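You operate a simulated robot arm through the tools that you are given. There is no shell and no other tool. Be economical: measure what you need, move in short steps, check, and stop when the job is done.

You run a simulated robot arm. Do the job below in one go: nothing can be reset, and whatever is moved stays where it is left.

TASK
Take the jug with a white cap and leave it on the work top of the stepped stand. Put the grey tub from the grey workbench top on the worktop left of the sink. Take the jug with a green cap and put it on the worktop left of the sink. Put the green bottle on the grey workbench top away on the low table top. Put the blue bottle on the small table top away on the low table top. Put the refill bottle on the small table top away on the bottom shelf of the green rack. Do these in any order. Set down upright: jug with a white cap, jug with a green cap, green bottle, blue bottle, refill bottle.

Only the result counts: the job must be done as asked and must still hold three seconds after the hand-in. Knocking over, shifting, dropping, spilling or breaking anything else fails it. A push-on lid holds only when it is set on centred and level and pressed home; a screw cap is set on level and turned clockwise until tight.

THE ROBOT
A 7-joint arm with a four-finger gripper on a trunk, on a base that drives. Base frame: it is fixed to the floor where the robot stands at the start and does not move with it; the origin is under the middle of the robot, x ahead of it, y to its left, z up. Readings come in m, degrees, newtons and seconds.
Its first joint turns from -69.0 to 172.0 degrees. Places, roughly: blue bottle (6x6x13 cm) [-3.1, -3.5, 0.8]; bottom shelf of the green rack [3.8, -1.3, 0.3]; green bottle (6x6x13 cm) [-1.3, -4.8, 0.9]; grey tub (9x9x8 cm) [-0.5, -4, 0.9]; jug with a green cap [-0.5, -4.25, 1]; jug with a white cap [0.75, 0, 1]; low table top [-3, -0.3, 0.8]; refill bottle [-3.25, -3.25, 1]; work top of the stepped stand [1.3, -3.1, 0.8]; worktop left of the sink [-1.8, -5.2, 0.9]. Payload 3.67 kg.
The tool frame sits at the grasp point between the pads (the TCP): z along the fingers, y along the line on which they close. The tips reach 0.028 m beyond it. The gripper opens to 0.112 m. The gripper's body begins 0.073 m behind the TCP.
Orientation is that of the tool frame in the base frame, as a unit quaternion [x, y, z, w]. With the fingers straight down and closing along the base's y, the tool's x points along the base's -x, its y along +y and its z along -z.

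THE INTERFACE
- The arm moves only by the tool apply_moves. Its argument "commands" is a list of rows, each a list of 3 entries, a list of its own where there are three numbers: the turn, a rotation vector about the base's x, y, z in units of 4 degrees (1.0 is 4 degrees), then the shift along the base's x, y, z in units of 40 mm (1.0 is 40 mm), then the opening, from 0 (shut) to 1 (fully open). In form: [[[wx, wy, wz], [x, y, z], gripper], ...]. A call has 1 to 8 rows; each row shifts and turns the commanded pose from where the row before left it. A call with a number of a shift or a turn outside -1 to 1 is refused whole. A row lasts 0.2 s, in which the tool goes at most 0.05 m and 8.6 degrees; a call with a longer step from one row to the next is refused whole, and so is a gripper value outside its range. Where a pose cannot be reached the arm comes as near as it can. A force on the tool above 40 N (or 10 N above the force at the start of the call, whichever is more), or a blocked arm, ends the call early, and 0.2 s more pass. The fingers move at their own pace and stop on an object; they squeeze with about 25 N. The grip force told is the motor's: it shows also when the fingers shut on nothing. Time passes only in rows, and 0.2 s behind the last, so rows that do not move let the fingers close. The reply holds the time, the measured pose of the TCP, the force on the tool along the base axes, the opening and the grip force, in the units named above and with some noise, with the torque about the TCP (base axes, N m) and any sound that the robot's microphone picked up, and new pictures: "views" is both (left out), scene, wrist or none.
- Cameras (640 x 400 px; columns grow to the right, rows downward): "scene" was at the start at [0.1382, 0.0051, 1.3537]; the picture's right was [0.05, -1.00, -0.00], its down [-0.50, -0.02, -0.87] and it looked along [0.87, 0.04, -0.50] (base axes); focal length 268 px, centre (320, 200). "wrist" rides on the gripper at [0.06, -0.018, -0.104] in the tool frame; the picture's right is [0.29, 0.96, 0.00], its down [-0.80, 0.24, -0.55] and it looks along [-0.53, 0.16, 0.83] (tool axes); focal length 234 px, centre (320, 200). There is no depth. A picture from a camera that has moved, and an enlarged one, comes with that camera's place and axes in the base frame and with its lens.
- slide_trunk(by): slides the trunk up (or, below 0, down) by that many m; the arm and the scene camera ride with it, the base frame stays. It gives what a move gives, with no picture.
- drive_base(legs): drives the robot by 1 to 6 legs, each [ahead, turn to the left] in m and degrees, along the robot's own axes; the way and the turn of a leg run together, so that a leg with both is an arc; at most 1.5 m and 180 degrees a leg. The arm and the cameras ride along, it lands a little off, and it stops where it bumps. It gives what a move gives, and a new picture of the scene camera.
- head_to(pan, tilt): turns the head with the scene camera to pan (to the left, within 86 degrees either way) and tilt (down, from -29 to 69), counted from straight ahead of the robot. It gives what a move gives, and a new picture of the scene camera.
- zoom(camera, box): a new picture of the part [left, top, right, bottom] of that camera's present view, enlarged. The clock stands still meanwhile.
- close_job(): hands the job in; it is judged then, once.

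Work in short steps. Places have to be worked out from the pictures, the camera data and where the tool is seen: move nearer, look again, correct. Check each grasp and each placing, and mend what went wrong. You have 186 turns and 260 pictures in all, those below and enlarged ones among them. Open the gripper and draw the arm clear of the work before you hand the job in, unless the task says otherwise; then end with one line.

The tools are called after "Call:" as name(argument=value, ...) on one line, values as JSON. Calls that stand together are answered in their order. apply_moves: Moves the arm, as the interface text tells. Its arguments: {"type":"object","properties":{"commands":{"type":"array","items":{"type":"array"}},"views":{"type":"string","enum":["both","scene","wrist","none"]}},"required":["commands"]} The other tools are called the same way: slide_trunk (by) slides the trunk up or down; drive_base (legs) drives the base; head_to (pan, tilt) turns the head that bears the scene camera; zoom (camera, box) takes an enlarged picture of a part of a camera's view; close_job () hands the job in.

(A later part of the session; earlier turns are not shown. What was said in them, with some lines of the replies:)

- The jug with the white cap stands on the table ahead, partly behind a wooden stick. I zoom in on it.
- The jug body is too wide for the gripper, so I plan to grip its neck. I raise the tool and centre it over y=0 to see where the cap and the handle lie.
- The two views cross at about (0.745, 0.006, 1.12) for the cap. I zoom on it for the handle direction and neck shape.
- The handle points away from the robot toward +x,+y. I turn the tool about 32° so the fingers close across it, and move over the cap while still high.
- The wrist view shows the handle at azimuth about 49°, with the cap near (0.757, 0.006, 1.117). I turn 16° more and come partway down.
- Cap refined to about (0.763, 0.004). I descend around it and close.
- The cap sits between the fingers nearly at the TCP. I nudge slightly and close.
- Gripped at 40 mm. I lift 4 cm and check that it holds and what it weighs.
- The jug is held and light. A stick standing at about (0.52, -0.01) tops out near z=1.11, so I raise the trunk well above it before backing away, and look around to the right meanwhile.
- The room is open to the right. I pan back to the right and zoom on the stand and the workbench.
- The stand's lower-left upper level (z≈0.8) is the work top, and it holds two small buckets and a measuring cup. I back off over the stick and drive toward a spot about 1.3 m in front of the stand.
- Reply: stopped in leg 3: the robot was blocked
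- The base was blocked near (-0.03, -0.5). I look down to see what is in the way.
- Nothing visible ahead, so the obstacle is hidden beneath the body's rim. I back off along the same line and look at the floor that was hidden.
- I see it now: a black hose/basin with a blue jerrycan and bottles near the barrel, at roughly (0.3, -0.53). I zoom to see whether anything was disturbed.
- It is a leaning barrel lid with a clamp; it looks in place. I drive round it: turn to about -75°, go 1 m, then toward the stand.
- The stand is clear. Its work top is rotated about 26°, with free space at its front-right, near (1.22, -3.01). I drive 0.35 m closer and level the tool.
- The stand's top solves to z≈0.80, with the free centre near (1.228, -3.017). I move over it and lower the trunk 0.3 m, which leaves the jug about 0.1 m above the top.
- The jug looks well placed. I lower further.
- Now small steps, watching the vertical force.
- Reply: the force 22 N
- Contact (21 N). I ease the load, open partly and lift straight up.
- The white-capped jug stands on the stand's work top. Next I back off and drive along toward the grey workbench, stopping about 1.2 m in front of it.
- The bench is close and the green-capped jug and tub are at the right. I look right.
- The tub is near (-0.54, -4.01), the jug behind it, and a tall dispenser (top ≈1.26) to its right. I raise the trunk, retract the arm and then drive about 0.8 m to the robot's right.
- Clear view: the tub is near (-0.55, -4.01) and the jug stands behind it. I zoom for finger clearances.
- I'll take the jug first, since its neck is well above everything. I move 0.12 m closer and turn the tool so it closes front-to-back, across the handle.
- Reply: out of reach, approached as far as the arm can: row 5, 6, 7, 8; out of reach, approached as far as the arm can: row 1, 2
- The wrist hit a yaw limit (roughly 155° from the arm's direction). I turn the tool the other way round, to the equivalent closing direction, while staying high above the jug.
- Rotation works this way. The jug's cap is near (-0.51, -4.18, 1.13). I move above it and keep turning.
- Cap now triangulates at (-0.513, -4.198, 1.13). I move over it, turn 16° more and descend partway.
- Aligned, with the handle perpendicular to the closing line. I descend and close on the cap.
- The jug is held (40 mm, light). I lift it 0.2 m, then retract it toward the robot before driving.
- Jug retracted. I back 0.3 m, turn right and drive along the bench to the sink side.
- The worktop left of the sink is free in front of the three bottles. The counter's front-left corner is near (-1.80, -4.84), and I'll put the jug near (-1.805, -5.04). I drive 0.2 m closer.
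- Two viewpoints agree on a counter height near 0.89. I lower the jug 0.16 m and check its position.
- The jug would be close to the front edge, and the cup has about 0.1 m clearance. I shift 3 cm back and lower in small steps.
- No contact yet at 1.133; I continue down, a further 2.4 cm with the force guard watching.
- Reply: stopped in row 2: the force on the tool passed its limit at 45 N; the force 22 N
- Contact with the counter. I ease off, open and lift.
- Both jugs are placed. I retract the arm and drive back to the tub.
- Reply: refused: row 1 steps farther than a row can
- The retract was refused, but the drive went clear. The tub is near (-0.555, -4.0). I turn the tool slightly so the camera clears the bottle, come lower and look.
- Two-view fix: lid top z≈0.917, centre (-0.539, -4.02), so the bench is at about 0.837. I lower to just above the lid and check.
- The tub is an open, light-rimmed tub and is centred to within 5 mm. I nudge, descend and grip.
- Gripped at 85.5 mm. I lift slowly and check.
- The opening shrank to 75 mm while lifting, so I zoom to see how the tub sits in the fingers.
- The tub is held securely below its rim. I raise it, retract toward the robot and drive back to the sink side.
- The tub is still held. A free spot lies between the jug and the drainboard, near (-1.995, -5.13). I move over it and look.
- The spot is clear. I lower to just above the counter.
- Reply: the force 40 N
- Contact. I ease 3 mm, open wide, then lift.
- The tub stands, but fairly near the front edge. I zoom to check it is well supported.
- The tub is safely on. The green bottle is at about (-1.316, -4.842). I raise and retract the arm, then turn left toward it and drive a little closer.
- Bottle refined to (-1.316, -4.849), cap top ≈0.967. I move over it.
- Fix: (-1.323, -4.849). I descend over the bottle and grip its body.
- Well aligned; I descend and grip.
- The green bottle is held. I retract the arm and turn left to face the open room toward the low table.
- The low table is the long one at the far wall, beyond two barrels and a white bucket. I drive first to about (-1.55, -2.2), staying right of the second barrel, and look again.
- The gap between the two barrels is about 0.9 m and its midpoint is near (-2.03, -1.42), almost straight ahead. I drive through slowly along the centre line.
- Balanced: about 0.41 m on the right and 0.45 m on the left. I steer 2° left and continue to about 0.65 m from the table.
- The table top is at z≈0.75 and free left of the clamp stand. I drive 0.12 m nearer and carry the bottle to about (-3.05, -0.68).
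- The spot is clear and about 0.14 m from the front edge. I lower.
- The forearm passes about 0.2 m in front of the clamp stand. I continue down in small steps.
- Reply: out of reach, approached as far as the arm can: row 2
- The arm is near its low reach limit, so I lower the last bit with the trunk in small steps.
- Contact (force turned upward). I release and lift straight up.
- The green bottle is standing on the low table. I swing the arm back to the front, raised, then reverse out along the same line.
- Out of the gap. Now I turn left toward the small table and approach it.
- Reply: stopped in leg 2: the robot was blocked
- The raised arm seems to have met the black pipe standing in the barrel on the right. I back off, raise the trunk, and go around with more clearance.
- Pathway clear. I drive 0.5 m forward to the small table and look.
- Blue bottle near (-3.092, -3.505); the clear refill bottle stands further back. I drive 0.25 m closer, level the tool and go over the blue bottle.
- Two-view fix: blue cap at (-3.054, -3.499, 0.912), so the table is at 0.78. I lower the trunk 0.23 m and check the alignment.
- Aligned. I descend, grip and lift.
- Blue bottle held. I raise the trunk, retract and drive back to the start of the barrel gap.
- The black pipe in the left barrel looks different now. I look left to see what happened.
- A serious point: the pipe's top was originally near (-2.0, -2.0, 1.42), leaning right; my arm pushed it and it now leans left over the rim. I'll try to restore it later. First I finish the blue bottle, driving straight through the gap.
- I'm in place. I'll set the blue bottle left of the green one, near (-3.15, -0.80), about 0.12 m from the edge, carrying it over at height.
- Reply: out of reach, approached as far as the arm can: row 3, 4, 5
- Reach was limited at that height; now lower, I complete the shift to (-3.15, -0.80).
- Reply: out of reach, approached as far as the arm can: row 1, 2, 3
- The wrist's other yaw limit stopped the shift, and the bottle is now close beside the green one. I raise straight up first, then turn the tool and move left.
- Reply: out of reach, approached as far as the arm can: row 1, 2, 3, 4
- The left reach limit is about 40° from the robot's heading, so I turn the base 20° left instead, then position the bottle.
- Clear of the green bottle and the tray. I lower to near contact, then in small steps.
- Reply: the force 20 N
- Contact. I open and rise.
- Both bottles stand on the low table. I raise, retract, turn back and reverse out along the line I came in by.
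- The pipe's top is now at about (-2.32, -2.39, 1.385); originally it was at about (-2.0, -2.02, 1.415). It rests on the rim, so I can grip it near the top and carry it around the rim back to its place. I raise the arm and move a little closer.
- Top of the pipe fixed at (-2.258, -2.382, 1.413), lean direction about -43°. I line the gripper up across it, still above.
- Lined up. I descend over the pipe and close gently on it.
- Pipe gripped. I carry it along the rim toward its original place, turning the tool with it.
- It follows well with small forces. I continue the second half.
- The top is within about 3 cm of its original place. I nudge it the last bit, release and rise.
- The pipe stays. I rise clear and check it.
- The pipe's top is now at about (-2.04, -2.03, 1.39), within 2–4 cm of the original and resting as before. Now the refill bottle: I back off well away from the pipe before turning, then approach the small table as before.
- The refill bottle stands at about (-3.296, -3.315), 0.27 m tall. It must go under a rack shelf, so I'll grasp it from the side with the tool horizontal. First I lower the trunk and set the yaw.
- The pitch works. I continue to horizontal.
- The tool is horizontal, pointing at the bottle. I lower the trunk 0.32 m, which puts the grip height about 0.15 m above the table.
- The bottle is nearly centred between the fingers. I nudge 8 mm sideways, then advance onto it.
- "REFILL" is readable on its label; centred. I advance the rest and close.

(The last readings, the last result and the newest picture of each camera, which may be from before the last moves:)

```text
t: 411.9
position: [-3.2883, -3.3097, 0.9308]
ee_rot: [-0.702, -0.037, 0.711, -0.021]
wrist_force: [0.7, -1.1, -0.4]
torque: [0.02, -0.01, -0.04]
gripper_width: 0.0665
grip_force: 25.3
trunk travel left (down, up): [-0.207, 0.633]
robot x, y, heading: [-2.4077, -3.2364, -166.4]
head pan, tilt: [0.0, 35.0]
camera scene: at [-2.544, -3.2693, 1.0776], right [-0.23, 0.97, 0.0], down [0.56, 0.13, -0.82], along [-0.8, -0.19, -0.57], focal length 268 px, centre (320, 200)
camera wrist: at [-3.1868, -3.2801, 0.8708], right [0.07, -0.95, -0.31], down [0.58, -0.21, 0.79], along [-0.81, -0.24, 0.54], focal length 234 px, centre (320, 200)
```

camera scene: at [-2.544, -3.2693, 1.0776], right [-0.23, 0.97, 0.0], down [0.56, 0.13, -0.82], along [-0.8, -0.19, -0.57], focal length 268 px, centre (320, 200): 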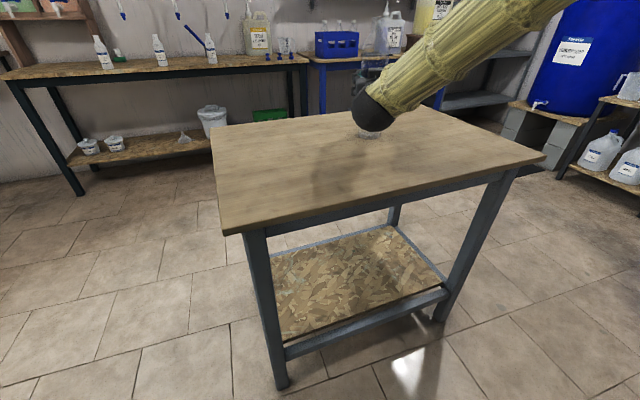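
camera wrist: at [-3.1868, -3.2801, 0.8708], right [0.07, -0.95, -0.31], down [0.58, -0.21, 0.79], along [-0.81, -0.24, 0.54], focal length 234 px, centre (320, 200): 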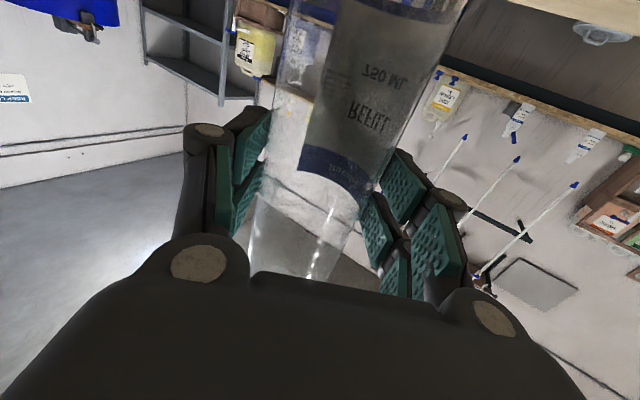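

Gripped at 66.5 mm, about 0.15 m above its base. I lift with the trunk, retract, back away and drive across the room toward the green rack.

Call:
slide_trunk(by=0.3)

Call:
apply_moves(commands=[[[0, 0, 0], [0.97, 0.08, 0], 0], [[0, 0, 0], [0.97, 0.08, 0], 0], [[0, 0, 0], [0.97, 0.08, 0], 0], [[0, 0, 0], [0.97, 0.08, 0], 0], [[0, 0, 0], [0.97, 0.08, 0], 0]], views="none")

Call:
drive_base(legs=[[-0.68, 0], [0, -173], [1.5, 0], [1.5, 0], [0.3, 0]])

Call:
head_to(pan=0, tilt=25)

```text
t: 414.9
position: [-3.2893, -3.3092, 1.2312]
ee_rot: [-0.702, -0.037, 0.711, -0.02]
wrist_force: [-0.7, 0.8, -0.7]
torque: [-0.02, -0.01, -0.01]
gripper_width: 0.0666
grip_force: 25.3
trunk travel left (down, up): [-0.507, 0.333]
robot x, y, heading: [-2.4014, -3.2389, -166.5]
head pan, tilt: [0.0, 35.0]
```

```text
t: 416.1
position: [-3.0914, -3.2908, 1.2347]
ee_rot: [-0.702, -0.035, 0.711, -0.022]
wrist_force: [-0.1, 0.3, -0.1]
torque: [-0.02, -0.01, 0.0]
gripper_width: 0.0663
grip_force: 24.8
trunk travel left (down, up): [-0.507, 0.333]
robot x, y, heading: [-2.4093, -3.2335, -166.4]
head pan, tilt: [0.0, 35.0]
```

```text
t: 442.7
position: [2.0707, -1.9439, 1.2323]
ee_rot: [-0.06, 0.701, 0.046, 0.709]
wrist_force: [-0.1, 0.0, 0.0]
torque: [0.03, -0.03, 0.0]
gripper_width: 0.0661
grip_force: 24.8
trunk travel left (down, up): [-0.507, 0.333]
robot x, y, heading: [1.3881, -2.0418, 17.3]
head pan, tilt: [0.0, 35.0]
camera scene: at [1.5195, -2.0008, 1.3775], right [0.3, -0.95, 0.0], down [-0.55, -0.17, -0.82], along [0.78, 0.25, -0.57], focal length 268 px, centre (320, 200)
```

scene: 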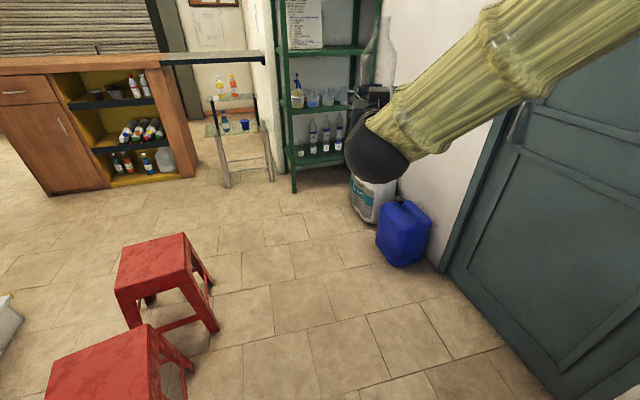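

```text
t: 443.5
position: [2.0697, -1.9449, 1.2331]
ee_rot: [-0.06, 0.7, 0.046, 0.71]
wrist_force: [-0.4, -0.3, -0.8]
torque: [0.01, 0.01, -0.01]
gripper_width: 0.0659
grip_force: 24.7
trunk travel left (down, up): [-0.507, 0.333]
robot x, y, heading: [1.3881, -2.0411, 17.6]
head pan, tilt: [0.0, 25.0]
camera scene: at [1.5224, -1.9998, 1.3934], right [0.3, -0.95, 0.0], down [-0.4, -0.13, -0.91], along [0.86, 0.27, -0.42], focal length 268 px, centre (320, 200)
```

scene: 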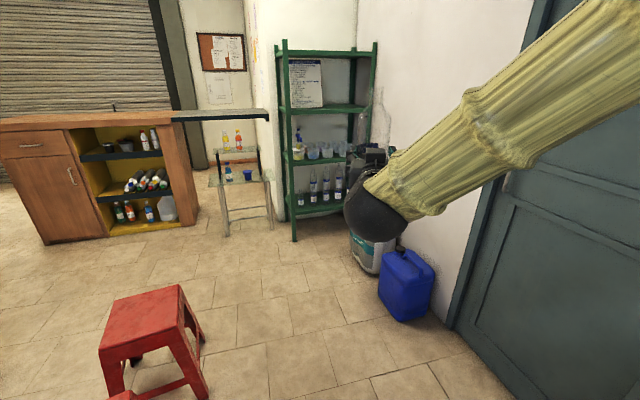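

The rack faces us: bottom shelf z≈0.30, next shelf z≈0.73, with bottles on its left half and a sack and a blue can to the front right. I drive to about (2.46, -1.5), facing it.

Call:
drive_base(legs=[[0, 9], [1.15, 0], [0, -15]])

Call:
slide_trunk(by=-0.25)

Call:
head_to(pan=15, tilt=30)

```text
t: 450.9
position: [3.113, -1.5076, 1.2336]
ee_rot: [-0.023, 0.702, 0.007, 0.711]
wrist_force: [-0.3, -0.1, -0.1]
torque: [0.01, 0.02, 0.03]
gripper_width: 0.0657
grip_force: 25.2
trunk travel left (down, up): [-0.507, 0.333]
robot x, y, heading: [2.427, -1.5295, 11.1]
head pan, tilt: [0.0, 25.0]
camera scene: at [2.5626, -1.503, 1.3935], right [0.19, -0.98, 0.0], down [-0.41, -0.08, -0.91], along [0.89, 0.18, -0.42], focal length 268 px, centre (320, 200)
```

scene: 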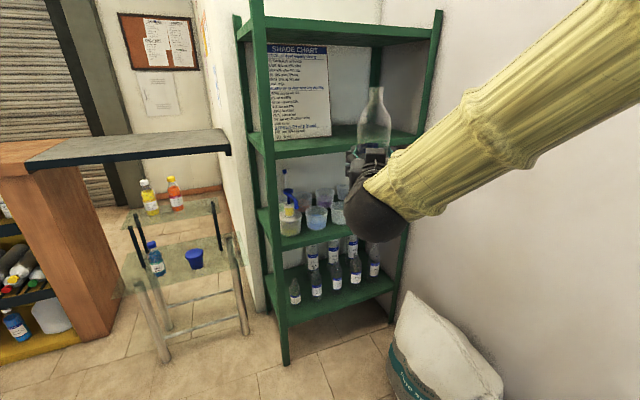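

```text
t: 453.5
position: [3.1129, -1.506, 0.9832]
ee_rot: [-0.023, 0.703, 0.007, 0.711]
wrist_force: [0.5, 0.3, -1.4]
torque: [0.01, 0.01, -0.01]
gripper_width: 0.0655
grip_force: 25.0
trunk travel left (down, up): [-0.257, 0.583]
robot x, y, heading: [2.426, -1.5267, 11.2]
head pan, tilt: [0.0, 25.0]
```

```text
t: 454.2
position: [3.1133, -1.5063, 0.9836]
ee_rot: [-0.023, 0.703, 0.007, 0.711]
wrist_force: [0.0, 0.0, -0.3]
torque: [0.03, 0.03, 0.0]
gripper_width: 0.0657
grip_force: 24.3
trunk travel left (down, up): [-0.257, 0.583]
robot x, y, heading: [2.4271, -1.5307, 11.3]
head pan, tilt: [15.0, 30.0]
camera scene: at [2.5536, -1.4804, 1.1355], right [0.44, -0.9, 0.0], down [-0.45, -0.22, -0.87], along [0.78, 0.38, -0.5], focal length 268 px, centre (320, 200)
```

scene: 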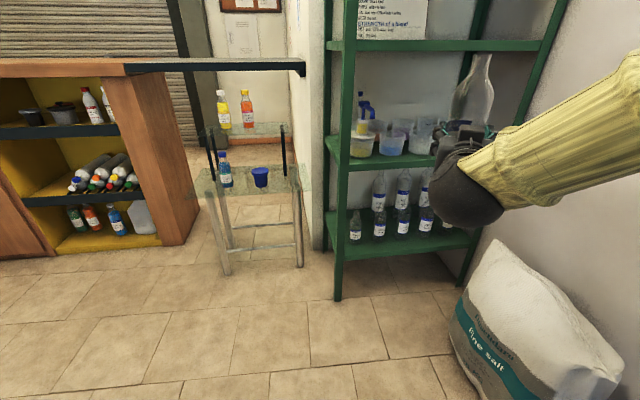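

The bottom shelf holds a front row of five small bottles and a back row of three. I zoom to find the free space.

Call:
zoom(camera="scene", box=[310, 130, 490, 290])

```text
2.50 times, centred on (400, 210) of scene
camera zoom: at [2.5536, -1.4804, 1.1355], right [0.44, -0.9, 0.0], down [-0.45, -0.22, -0.87], along [0.78, 0.38, -0.5], focal length 669 px, centre (120, 175)
```

zoom: 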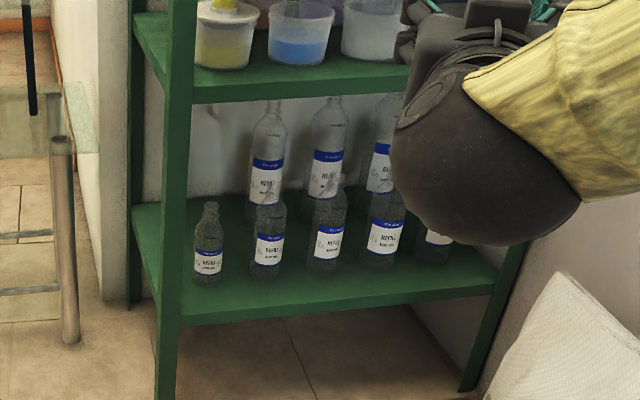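

There's a usable gap at the front of the shelf between the first and second bottles, near (3.551, -1.271), with the rack's inward direction about 33°. I turn the tool to 33°, lower the trunk and drive a bit closer.

Call:
apply_moves(commands=[[[0, 0, 0.95], [-0.4, 0.4, 0], 0], [[0, 0, 0.95], [-0.4, 0.4, 0], 0], [[0, 0, 0.95], [-0.4, 0.4, 0], 0], [[0, 0, 0.95], [-0.4, 0.4, 0], 0], [[0, 0, 0.95], [-0.4, 0.4, 0], 0], [[0, 0, 0.95], [0, 0.4, 0], 0], [[0, 0, 0.95], [0, 0.4, 0], 0], [[0, 0, 0.95], [0, 0.4, 0], 0]], views="none")

Call:
slide_trunk(by=-0.24)

Call:
drive_base(legs=[[0.28, 0]])

```text
t: 456.0
position: [3.0322, -1.3781, 0.9825]
ee_rot: [-0.206, 0.672, 0.193, 0.684]
wrist_force: [-0.1, -0.1, -0.1]
torque: [-0.02, -0.02, -0.02]
gripper_width: 0.0658
grip_force: 25.4
trunk travel left (down, up): [-0.257, 0.583]
robot x, y, heading: [2.4253, -1.5327, 11.1]
head pan, tilt: [15.0, 30.0]
```

```text
t: 458.5
position: [3.0317, -1.3777, 0.744]
ee_rot: [-0.205, 0.672, 0.193, 0.685]
wrist_force: [-0.1, 0.2, -0.2]
torque: [-0.01, 0.02, 0.01]
gripper_width: 0.0658
grip_force: 24.9
trunk travel left (down, up): [-0.017, 0.823]
robot x, y, heading: [2.4233, -1.5282, 10.8]
head pan, tilt: [15.0, 30.0]
```

```text
t: 460.5
position: [3.3121, -1.3268, 0.7423]
ee_rot: [-0.204, 0.673, 0.193, 0.684]
wrist_force: [-0.1, -0.1, 0.2]
torque: [0.03, 0.0, 0.0]
gripper_width: 0.0657
grip_force: 25.1
trunk travel left (down, up): [-0.017, 0.823]
robot x, y, heading: [2.7032, -1.4796, 10.9]
head pan, tilt: [15.0, 30.0]
camera scene: at [2.8325, -1.4264, 0.8955], right [0.44, -0.9, 0.0], down [-0.45, -0.22, -0.87], along [0.78, 0.38, -0.5], focal length 268 px, centre (320, 200)
```

scene: 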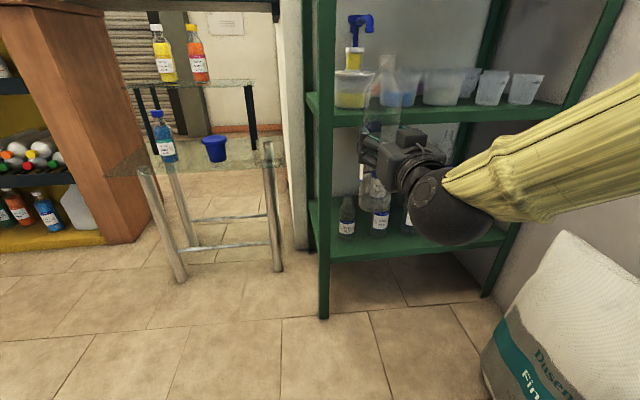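

I see the shelf head-on: the first bottle is at 0.07 and the second at 0.20 along the edge, so the gap centre is at about 0.14. I lower the bottle in front of the rack first.

Call:
apply_moves(commands=[[[0, 0, 0], [0, 0, -0.97], 0], [[0, 0, 0], [0, 0, -0.97], 0], [[0, 0, 0], [0, 0, -0.97], 0], [[0, 0, 0], [0, 0, -0.97], 0], [[0, 0, 0], [0, 0, -0.97], 0], [[0, 0, 0], [0, 0, -0.97], 0], [[0, 0, 0], [0, 0, -0.7], 0]])

```text
t: 462.1
position: [3.3139, -1.3252, 0.4826]
ee_rot: [-0.204, 0.673, 0.193, 0.685]
wrist_force: [-0.2, 0.3, -0.8]
torque: [-0.02, 0.04, -0.02]
gripper_width: 0.0658
grip_force: 25.1
trunk travel left (down, up): [-0.017, 0.823]
robot x, y, heading: [2.7021, -1.4783, 10.6]
head pan, tilt: [15.0, 30.0]
camera scene: at [2.8322, -1.4265, 0.8956], right [0.44, -0.9, 0.0], down [-0.45, -0.22, -0.87], along [0.78, 0.38, -0.5], focal length 268 px, centre (320, 200)
camera wrist: at [3.2364, -1.3949, 0.4232], right [-0.51, 0.8, -0.31], down [-0.61, -0.09, 0.79], along [0.6, 0.59, 0.54], focal length 234 px, centre (320, 200)
```

scene: 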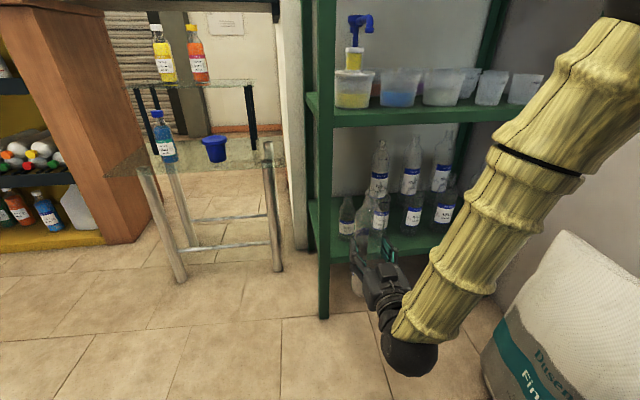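
wrist: 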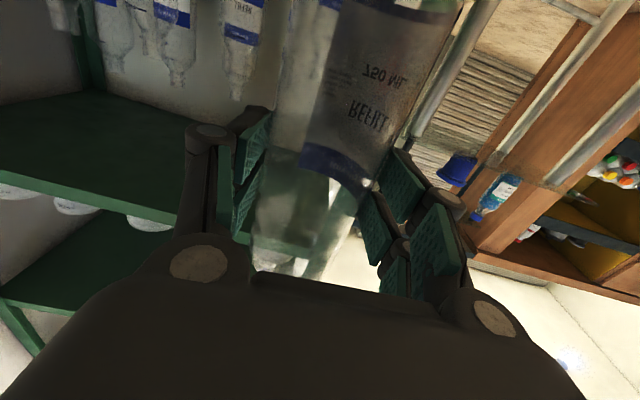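

Hovering about 3 cm above shelf height in front of the rack. I zoom to check the alignment with the gap.

Call:
zoom(camera="scene", box=[310, 120, 490, 330])

```text
1.90 times, centred on (400, 225) of scene
camera zoom: at [2.8322, -1.4265, 0.8956], right [0.44, -0.9, 0.0], down [-0.45, -0.22, -0.87], along [0.78, 0.38, -0.5], focal length 510 px, centre (168, 152)
```

zoom: 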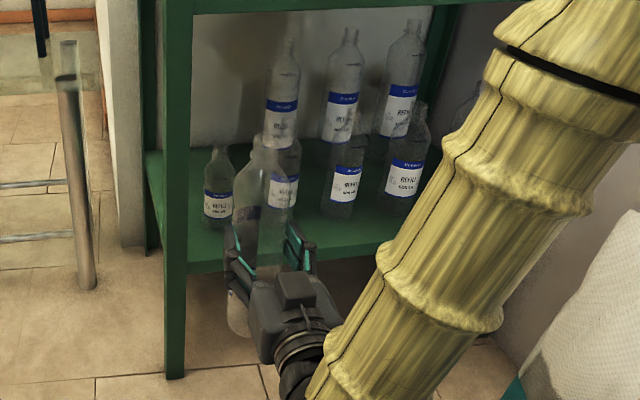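

Clear picture. I shift sideways to the gap, advance partway and look.

Call:
apply_moves(commands=[[[0, 0, 0], [0.52, -0.82, 0], 0], [[0, 0, 0], [0.52, -0.82, 0], 0], [[0, 0, 0], [0.75, 0.48, 0], 0], [[0, 0, 0], [0.75, 0.48, 0], 0], [[0, 0, 0], [0.75, 0.48, 0], 0], [[0, 0, 0], [0, 0, 0], 0]], views="none")

Call:
zoom(camera="scene", box=[310, 120, 490, 330])

Call:
zoom(camera="wrist", box=[0, 0, 640, 400])

```text
t: 463.5
position: [3.4425, -1.333, 0.4829]
ee_rot: [-0.203, 0.673, 0.191, 0.685]
wrist_force: [0.0, 0.0, -0.6]
torque: [-0.01, 0.04, 0.0]
gripper_width: 0.0654
grip_force: 25.0
trunk travel left (down, up): [-0.017, 0.823]
robot x, y, heading: [2.7062, -1.4756, 10.9]
head pan, tilt: [15.0, 30.0]
```

```text
1.90 times, centred on (400, 225) of scene
camera zoom: at [2.8326, -1.4264, 0.8954], right [0.44, -0.9, 0.0], down [-0.45, -0.22, -0.87], along [0.78, 0.38, -0.5], focal length 510 px, centre (168, 152)
```

zoom: 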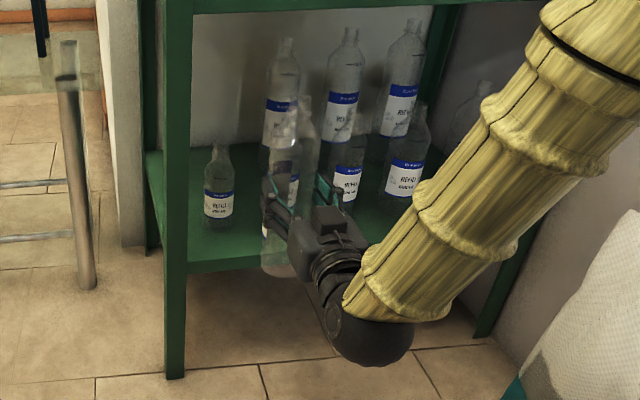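

```text
1.00 times, centred on (320, 200) of wrist (not enlarged: the box is as wide or as high as the picture)
camera zoom: at [3.3663, -1.4032, 0.4237], right [-0.51, 0.8, -0.31], down [-0.61, -0.09, 0.79], along [0.61, 0.59, 0.54], focal length 234 px, centre (320, 200)
```

zoom: 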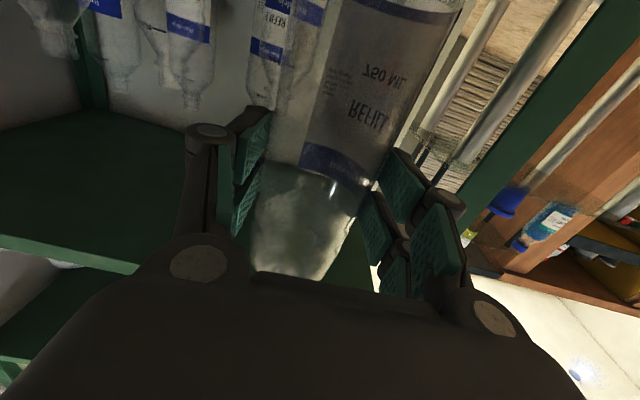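

Aligned along the shelf. I advance the remaining 11 cm above the shelf surface.

Call:
apply_moves(commands=[[[0, 0, 0], [0.6, 0.39, 0], 0], [[0, 0, 0], [0.6, 0.39, 0], 0], [[0, 0, 0], [0.6, 0.39, 0], 0], [[0, 0, 0], [0.6, 0.39, 0], 0], [[0, 0, 0], [0, 0, 0], 0]], views="none")

Call:
zoom(camera="scene", box=[310, 120, 490, 330])

```text
t: 464.7
position: [3.5403, -1.2717, 0.485]
ee_rot: [-0.204, 0.673, 0.192, 0.685]
wrist_force: [-0.9, 0.2, -0.6]
torque: [0.01, 0.02, -0.01]
gripper_width: 0.0652
grip_force: 24.8
trunk travel left (down, up): [-0.017, 0.823]
robot x, y, heading: [2.6975, -1.4766, 11.0]
head pan, tilt: [15.0, 30.0]
```

```text
1.90 times, centred on (400, 225) of scene
camera zoom: at [2.8326, -1.4263, 0.8954], right [0.44, -0.9, 0.0], down [-0.45, -0.22, -0.87], along [0.78, 0.38, -0.5], focal length 510 px, centre (168, 152)
```

zoom: 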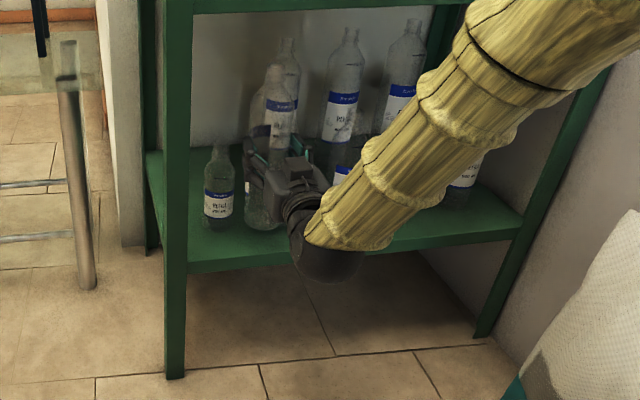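

The bottle is over the shelf between the first two bottles. I lower in small steps until contact.

Call:
apply_moves(commands=[[[0, 0, 0], [0, 0, -0.15], 0], [[0, 0, 0], [0, 0, -0.15], 0], [[0, 0, 0], [0, 0, -0.15], 0], [[0, 0, 0], [0, 0, -0.15], 0]], views="none")

Call:
apply_moves(commands=[[[0, 0, 0], [0, 0, -0.1], 0], [[0, 0, 0], [0, 0, -0.1], 0]], views="none")

Call:
apply_moves(commands=[[[0, 0, 0], [0, 0, -0.1], 0], [[0, 0, 0], [0, 0, -0.1], 0]], views="none")

```text
t: 465.7
position: [3.5407, -1.2724, 0.4595]
ee_rot: [-0.204, 0.673, 0.192, 0.685]
wrist_force: [-0.7, 0.1, -0.9]
torque: [0.0, -0.02, 0.0]
gripper_width: 0.0655
grip_force: 24.9
trunk travel left (down, up): [-0.017, 0.823]
robot x, y, heading: [2.7011, -1.4774, 11.1]
head pan, tilt: [15.0, 30.0]
```

```text
t: 466.3
position: [3.5415, -1.2731, 0.4522]
ee_rot: [-0.202, 0.673, 0.19, 0.685]
wrist_force: [-0.7, -0.4, -0.7]
torque: [-0.03, 0.02, 0.03]
gripper_width: 0.0656
grip_force: 25.0
trunk travel left (down, up): [-0.017, 0.823]
robot x, y, heading: [2.7038, -1.4789, 10.9]
head pan, tilt: [15.0, 30.0]
```

```text
t: 466.9
position: [3.5393, -1.2733, 0.4483]
ee_rot: [-0.204, 0.67, 0.192, 0.687]
wrist_force: [-0.7, -2.2, 22.6]
torque: [0.54, -0.35, -0.09]
gripper_width: 0.066
grip_force: 25.0
trunk travel left (down, up): [-0.017, 0.823]
robot x, y, heading: [2.7041, -1.4778, 10.8]
head pan, tilt: [15.0, 30.0]
```

Contact. I ease 2 mm, open only part way, and withdraw straight back.

Call:
apply_moves(commands=[[[0, 0, 0], [0, 0, 0.06], 0], [[0, 0, 0], [0, 0, 0], 0.74], [[0, 0, 0], [0, 0, 0], 0.74], [[0, 0, 0], [0, 0, 0], 0.74]], views="wrist")

```text
t: 467.9
position: [3.5398, -1.2727, 0.4456]
ee_rot: [-0.203, 0.673, 0.191, 0.685]
wrist_force: [-0.3, 0.2, -0.3]
torque: [-0.02, -0.01, -0.02]
gripper_width: 0.0828
grip_force: 0.0
trunk travel left (down, up): [-0.017, 0.823]
robot x, y, heading: [2.7025, -1.4748, 10.9]
head pan, tilt: [15.0, 30.0]
camera wrist: at [3.4621, -1.3429, 0.3859], right [-0.51, 0.8, -0.31], down [-0.61, -0.09, 0.79], along [0.61, 0.59, 0.54], focal length 234 px, centre (320, 200)
```

wrist: 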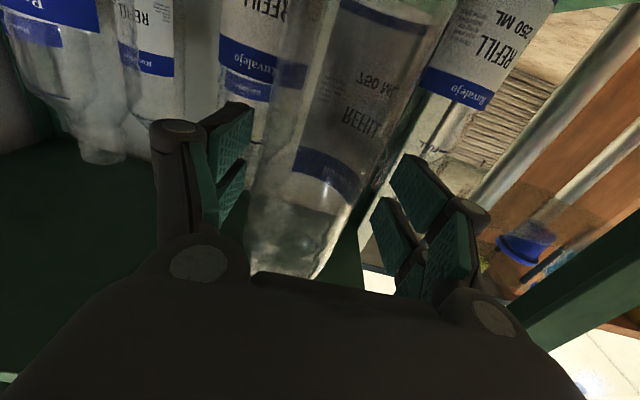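

The bottle stands free between the open fingers. I withdraw straight back.

Call:
apply_moves(commands=[[[0, 0, 0], [-0.4, -0.26, 0], 0.74], [[0, 0, 0], [-0.63, -0.405, 0], 0.74], [[0, 0, 0], [-0.63, -0.405, 0], 0.74], [[0, 0, 0], [-0.63, -0.405, 0], 0.74], [[0, 0, 0], [-0.63, -0.405, 0], 0.74], [[0, 0, 0], [-0.63, -0.405, 0], 0.74], [[0, 0, 0], [-0.63, -0.405, 0], 0.74]], views="none")

Call:
zoom(camera="scene", box=[300, 90, 500, 330])

```text
t: 469.5
position: [3.3714, -1.3774, 0.4455]
ee_rot: [-0.204, 0.672, 0.192, 0.685]
wrist_force: [-0.3, 0.2, 0.9]
torque: [-0.04, -0.02, -0.04]
gripper_width: 0.0829
grip_force: 0.0
trunk travel left (down, up): [-0.017, 0.823]
robot x, y, heading: [2.7025, -1.4758, 11.0]
head pan, tilt: [15.0, 30.0]
```

```text
1.67 times, centred on (400, 210) of scene
camera zoom: at [2.8326, -1.4263, 0.8954], right [0.44, -0.9, 0.0], down [-0.45, -0.22, -0.87], along [0.78, 0.38, -0.5], focal length 446 px, centre (187, 183)
```

zoom: 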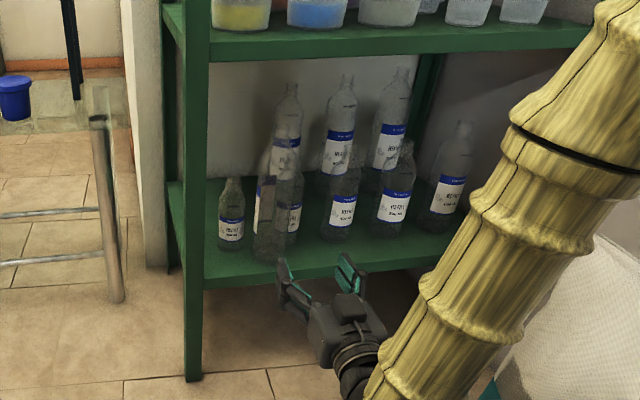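

The refill bottle stands upright on the bottom shelf and its neighbours are untouched. I open the gripper, back the robot away and take a last look.

Call:
apply_moves(commands=[[[0, 0, 0], [-0.63, -0.405, 0], 1], [[0, 0, 0], [-0.63, -0.405, 0.5], 1]], views="none")

Call:
drive_base(legs=[[-0.4, 0]])

```text
t: 470.1
position: [3.3332, -1.4052, 0.4598]
ee_rot: [-0.204, 0.673, 0.192, 0.685]
wrist_force: [0.7, 0.2, -0.6]
torque: [0.0, -0.02, -0.01]
gripper_width: 0.112
grip_force: 0.1
out of reach, approached as far as the arm can: row 2
trunk travel left (down, up): [-0.017, 0.823]
robot x, y, heading: [2.7061, -1.4761, 11.1]
head pan, tilt: [15.0, 30.0]
```

```text
t: 472.6
position: [2.939, -1.4786, 0.4609]
ee_rot: [-0.205, 0.673, 0.193, 0.684]
wrist_force: [-0.3, 0.4, 0.7]
torque: [-0.01, -0.01, -0.03]
gripper_width: 0.1119
grip_force: 0.1
trunk travel left (down, up): [-0.017, 0.823]
robot x, y, heading: [2.3129, -1.5505, 11.1]
head pan, tilt: [15.0, 30.0]
camera scene: at [2.4394, -1.5025, 0.8954], right [0.44, -0.9, 0.0], down [-0.45, -0.22, -0.87], along [0.78, 0.38, -0.5], focal length 268 px, centre (320, 200)
```

scene: 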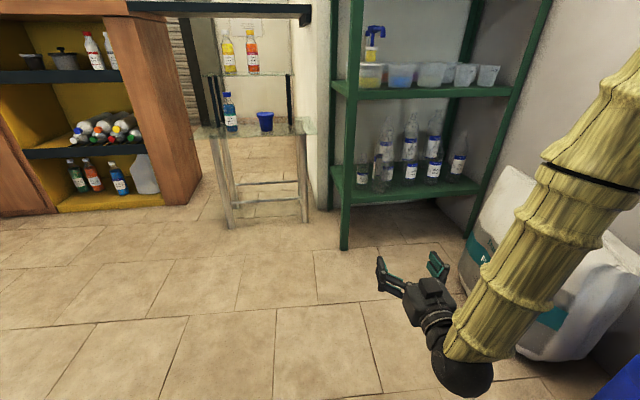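

All six objects are in place, the gripper is open and the arm is clear. I hand the job in.

Call:
close_job()

```text
The job is handed in.
```

All six objects are where you asked, with the jugs and bottles upright, but along the way my arm pushed the black pipe standing in the water barrel. I put it back within about 2–4 cm of its original position. Early on the robot's base also bumped the barrel lid leaning by the first table; it looks unmoved.
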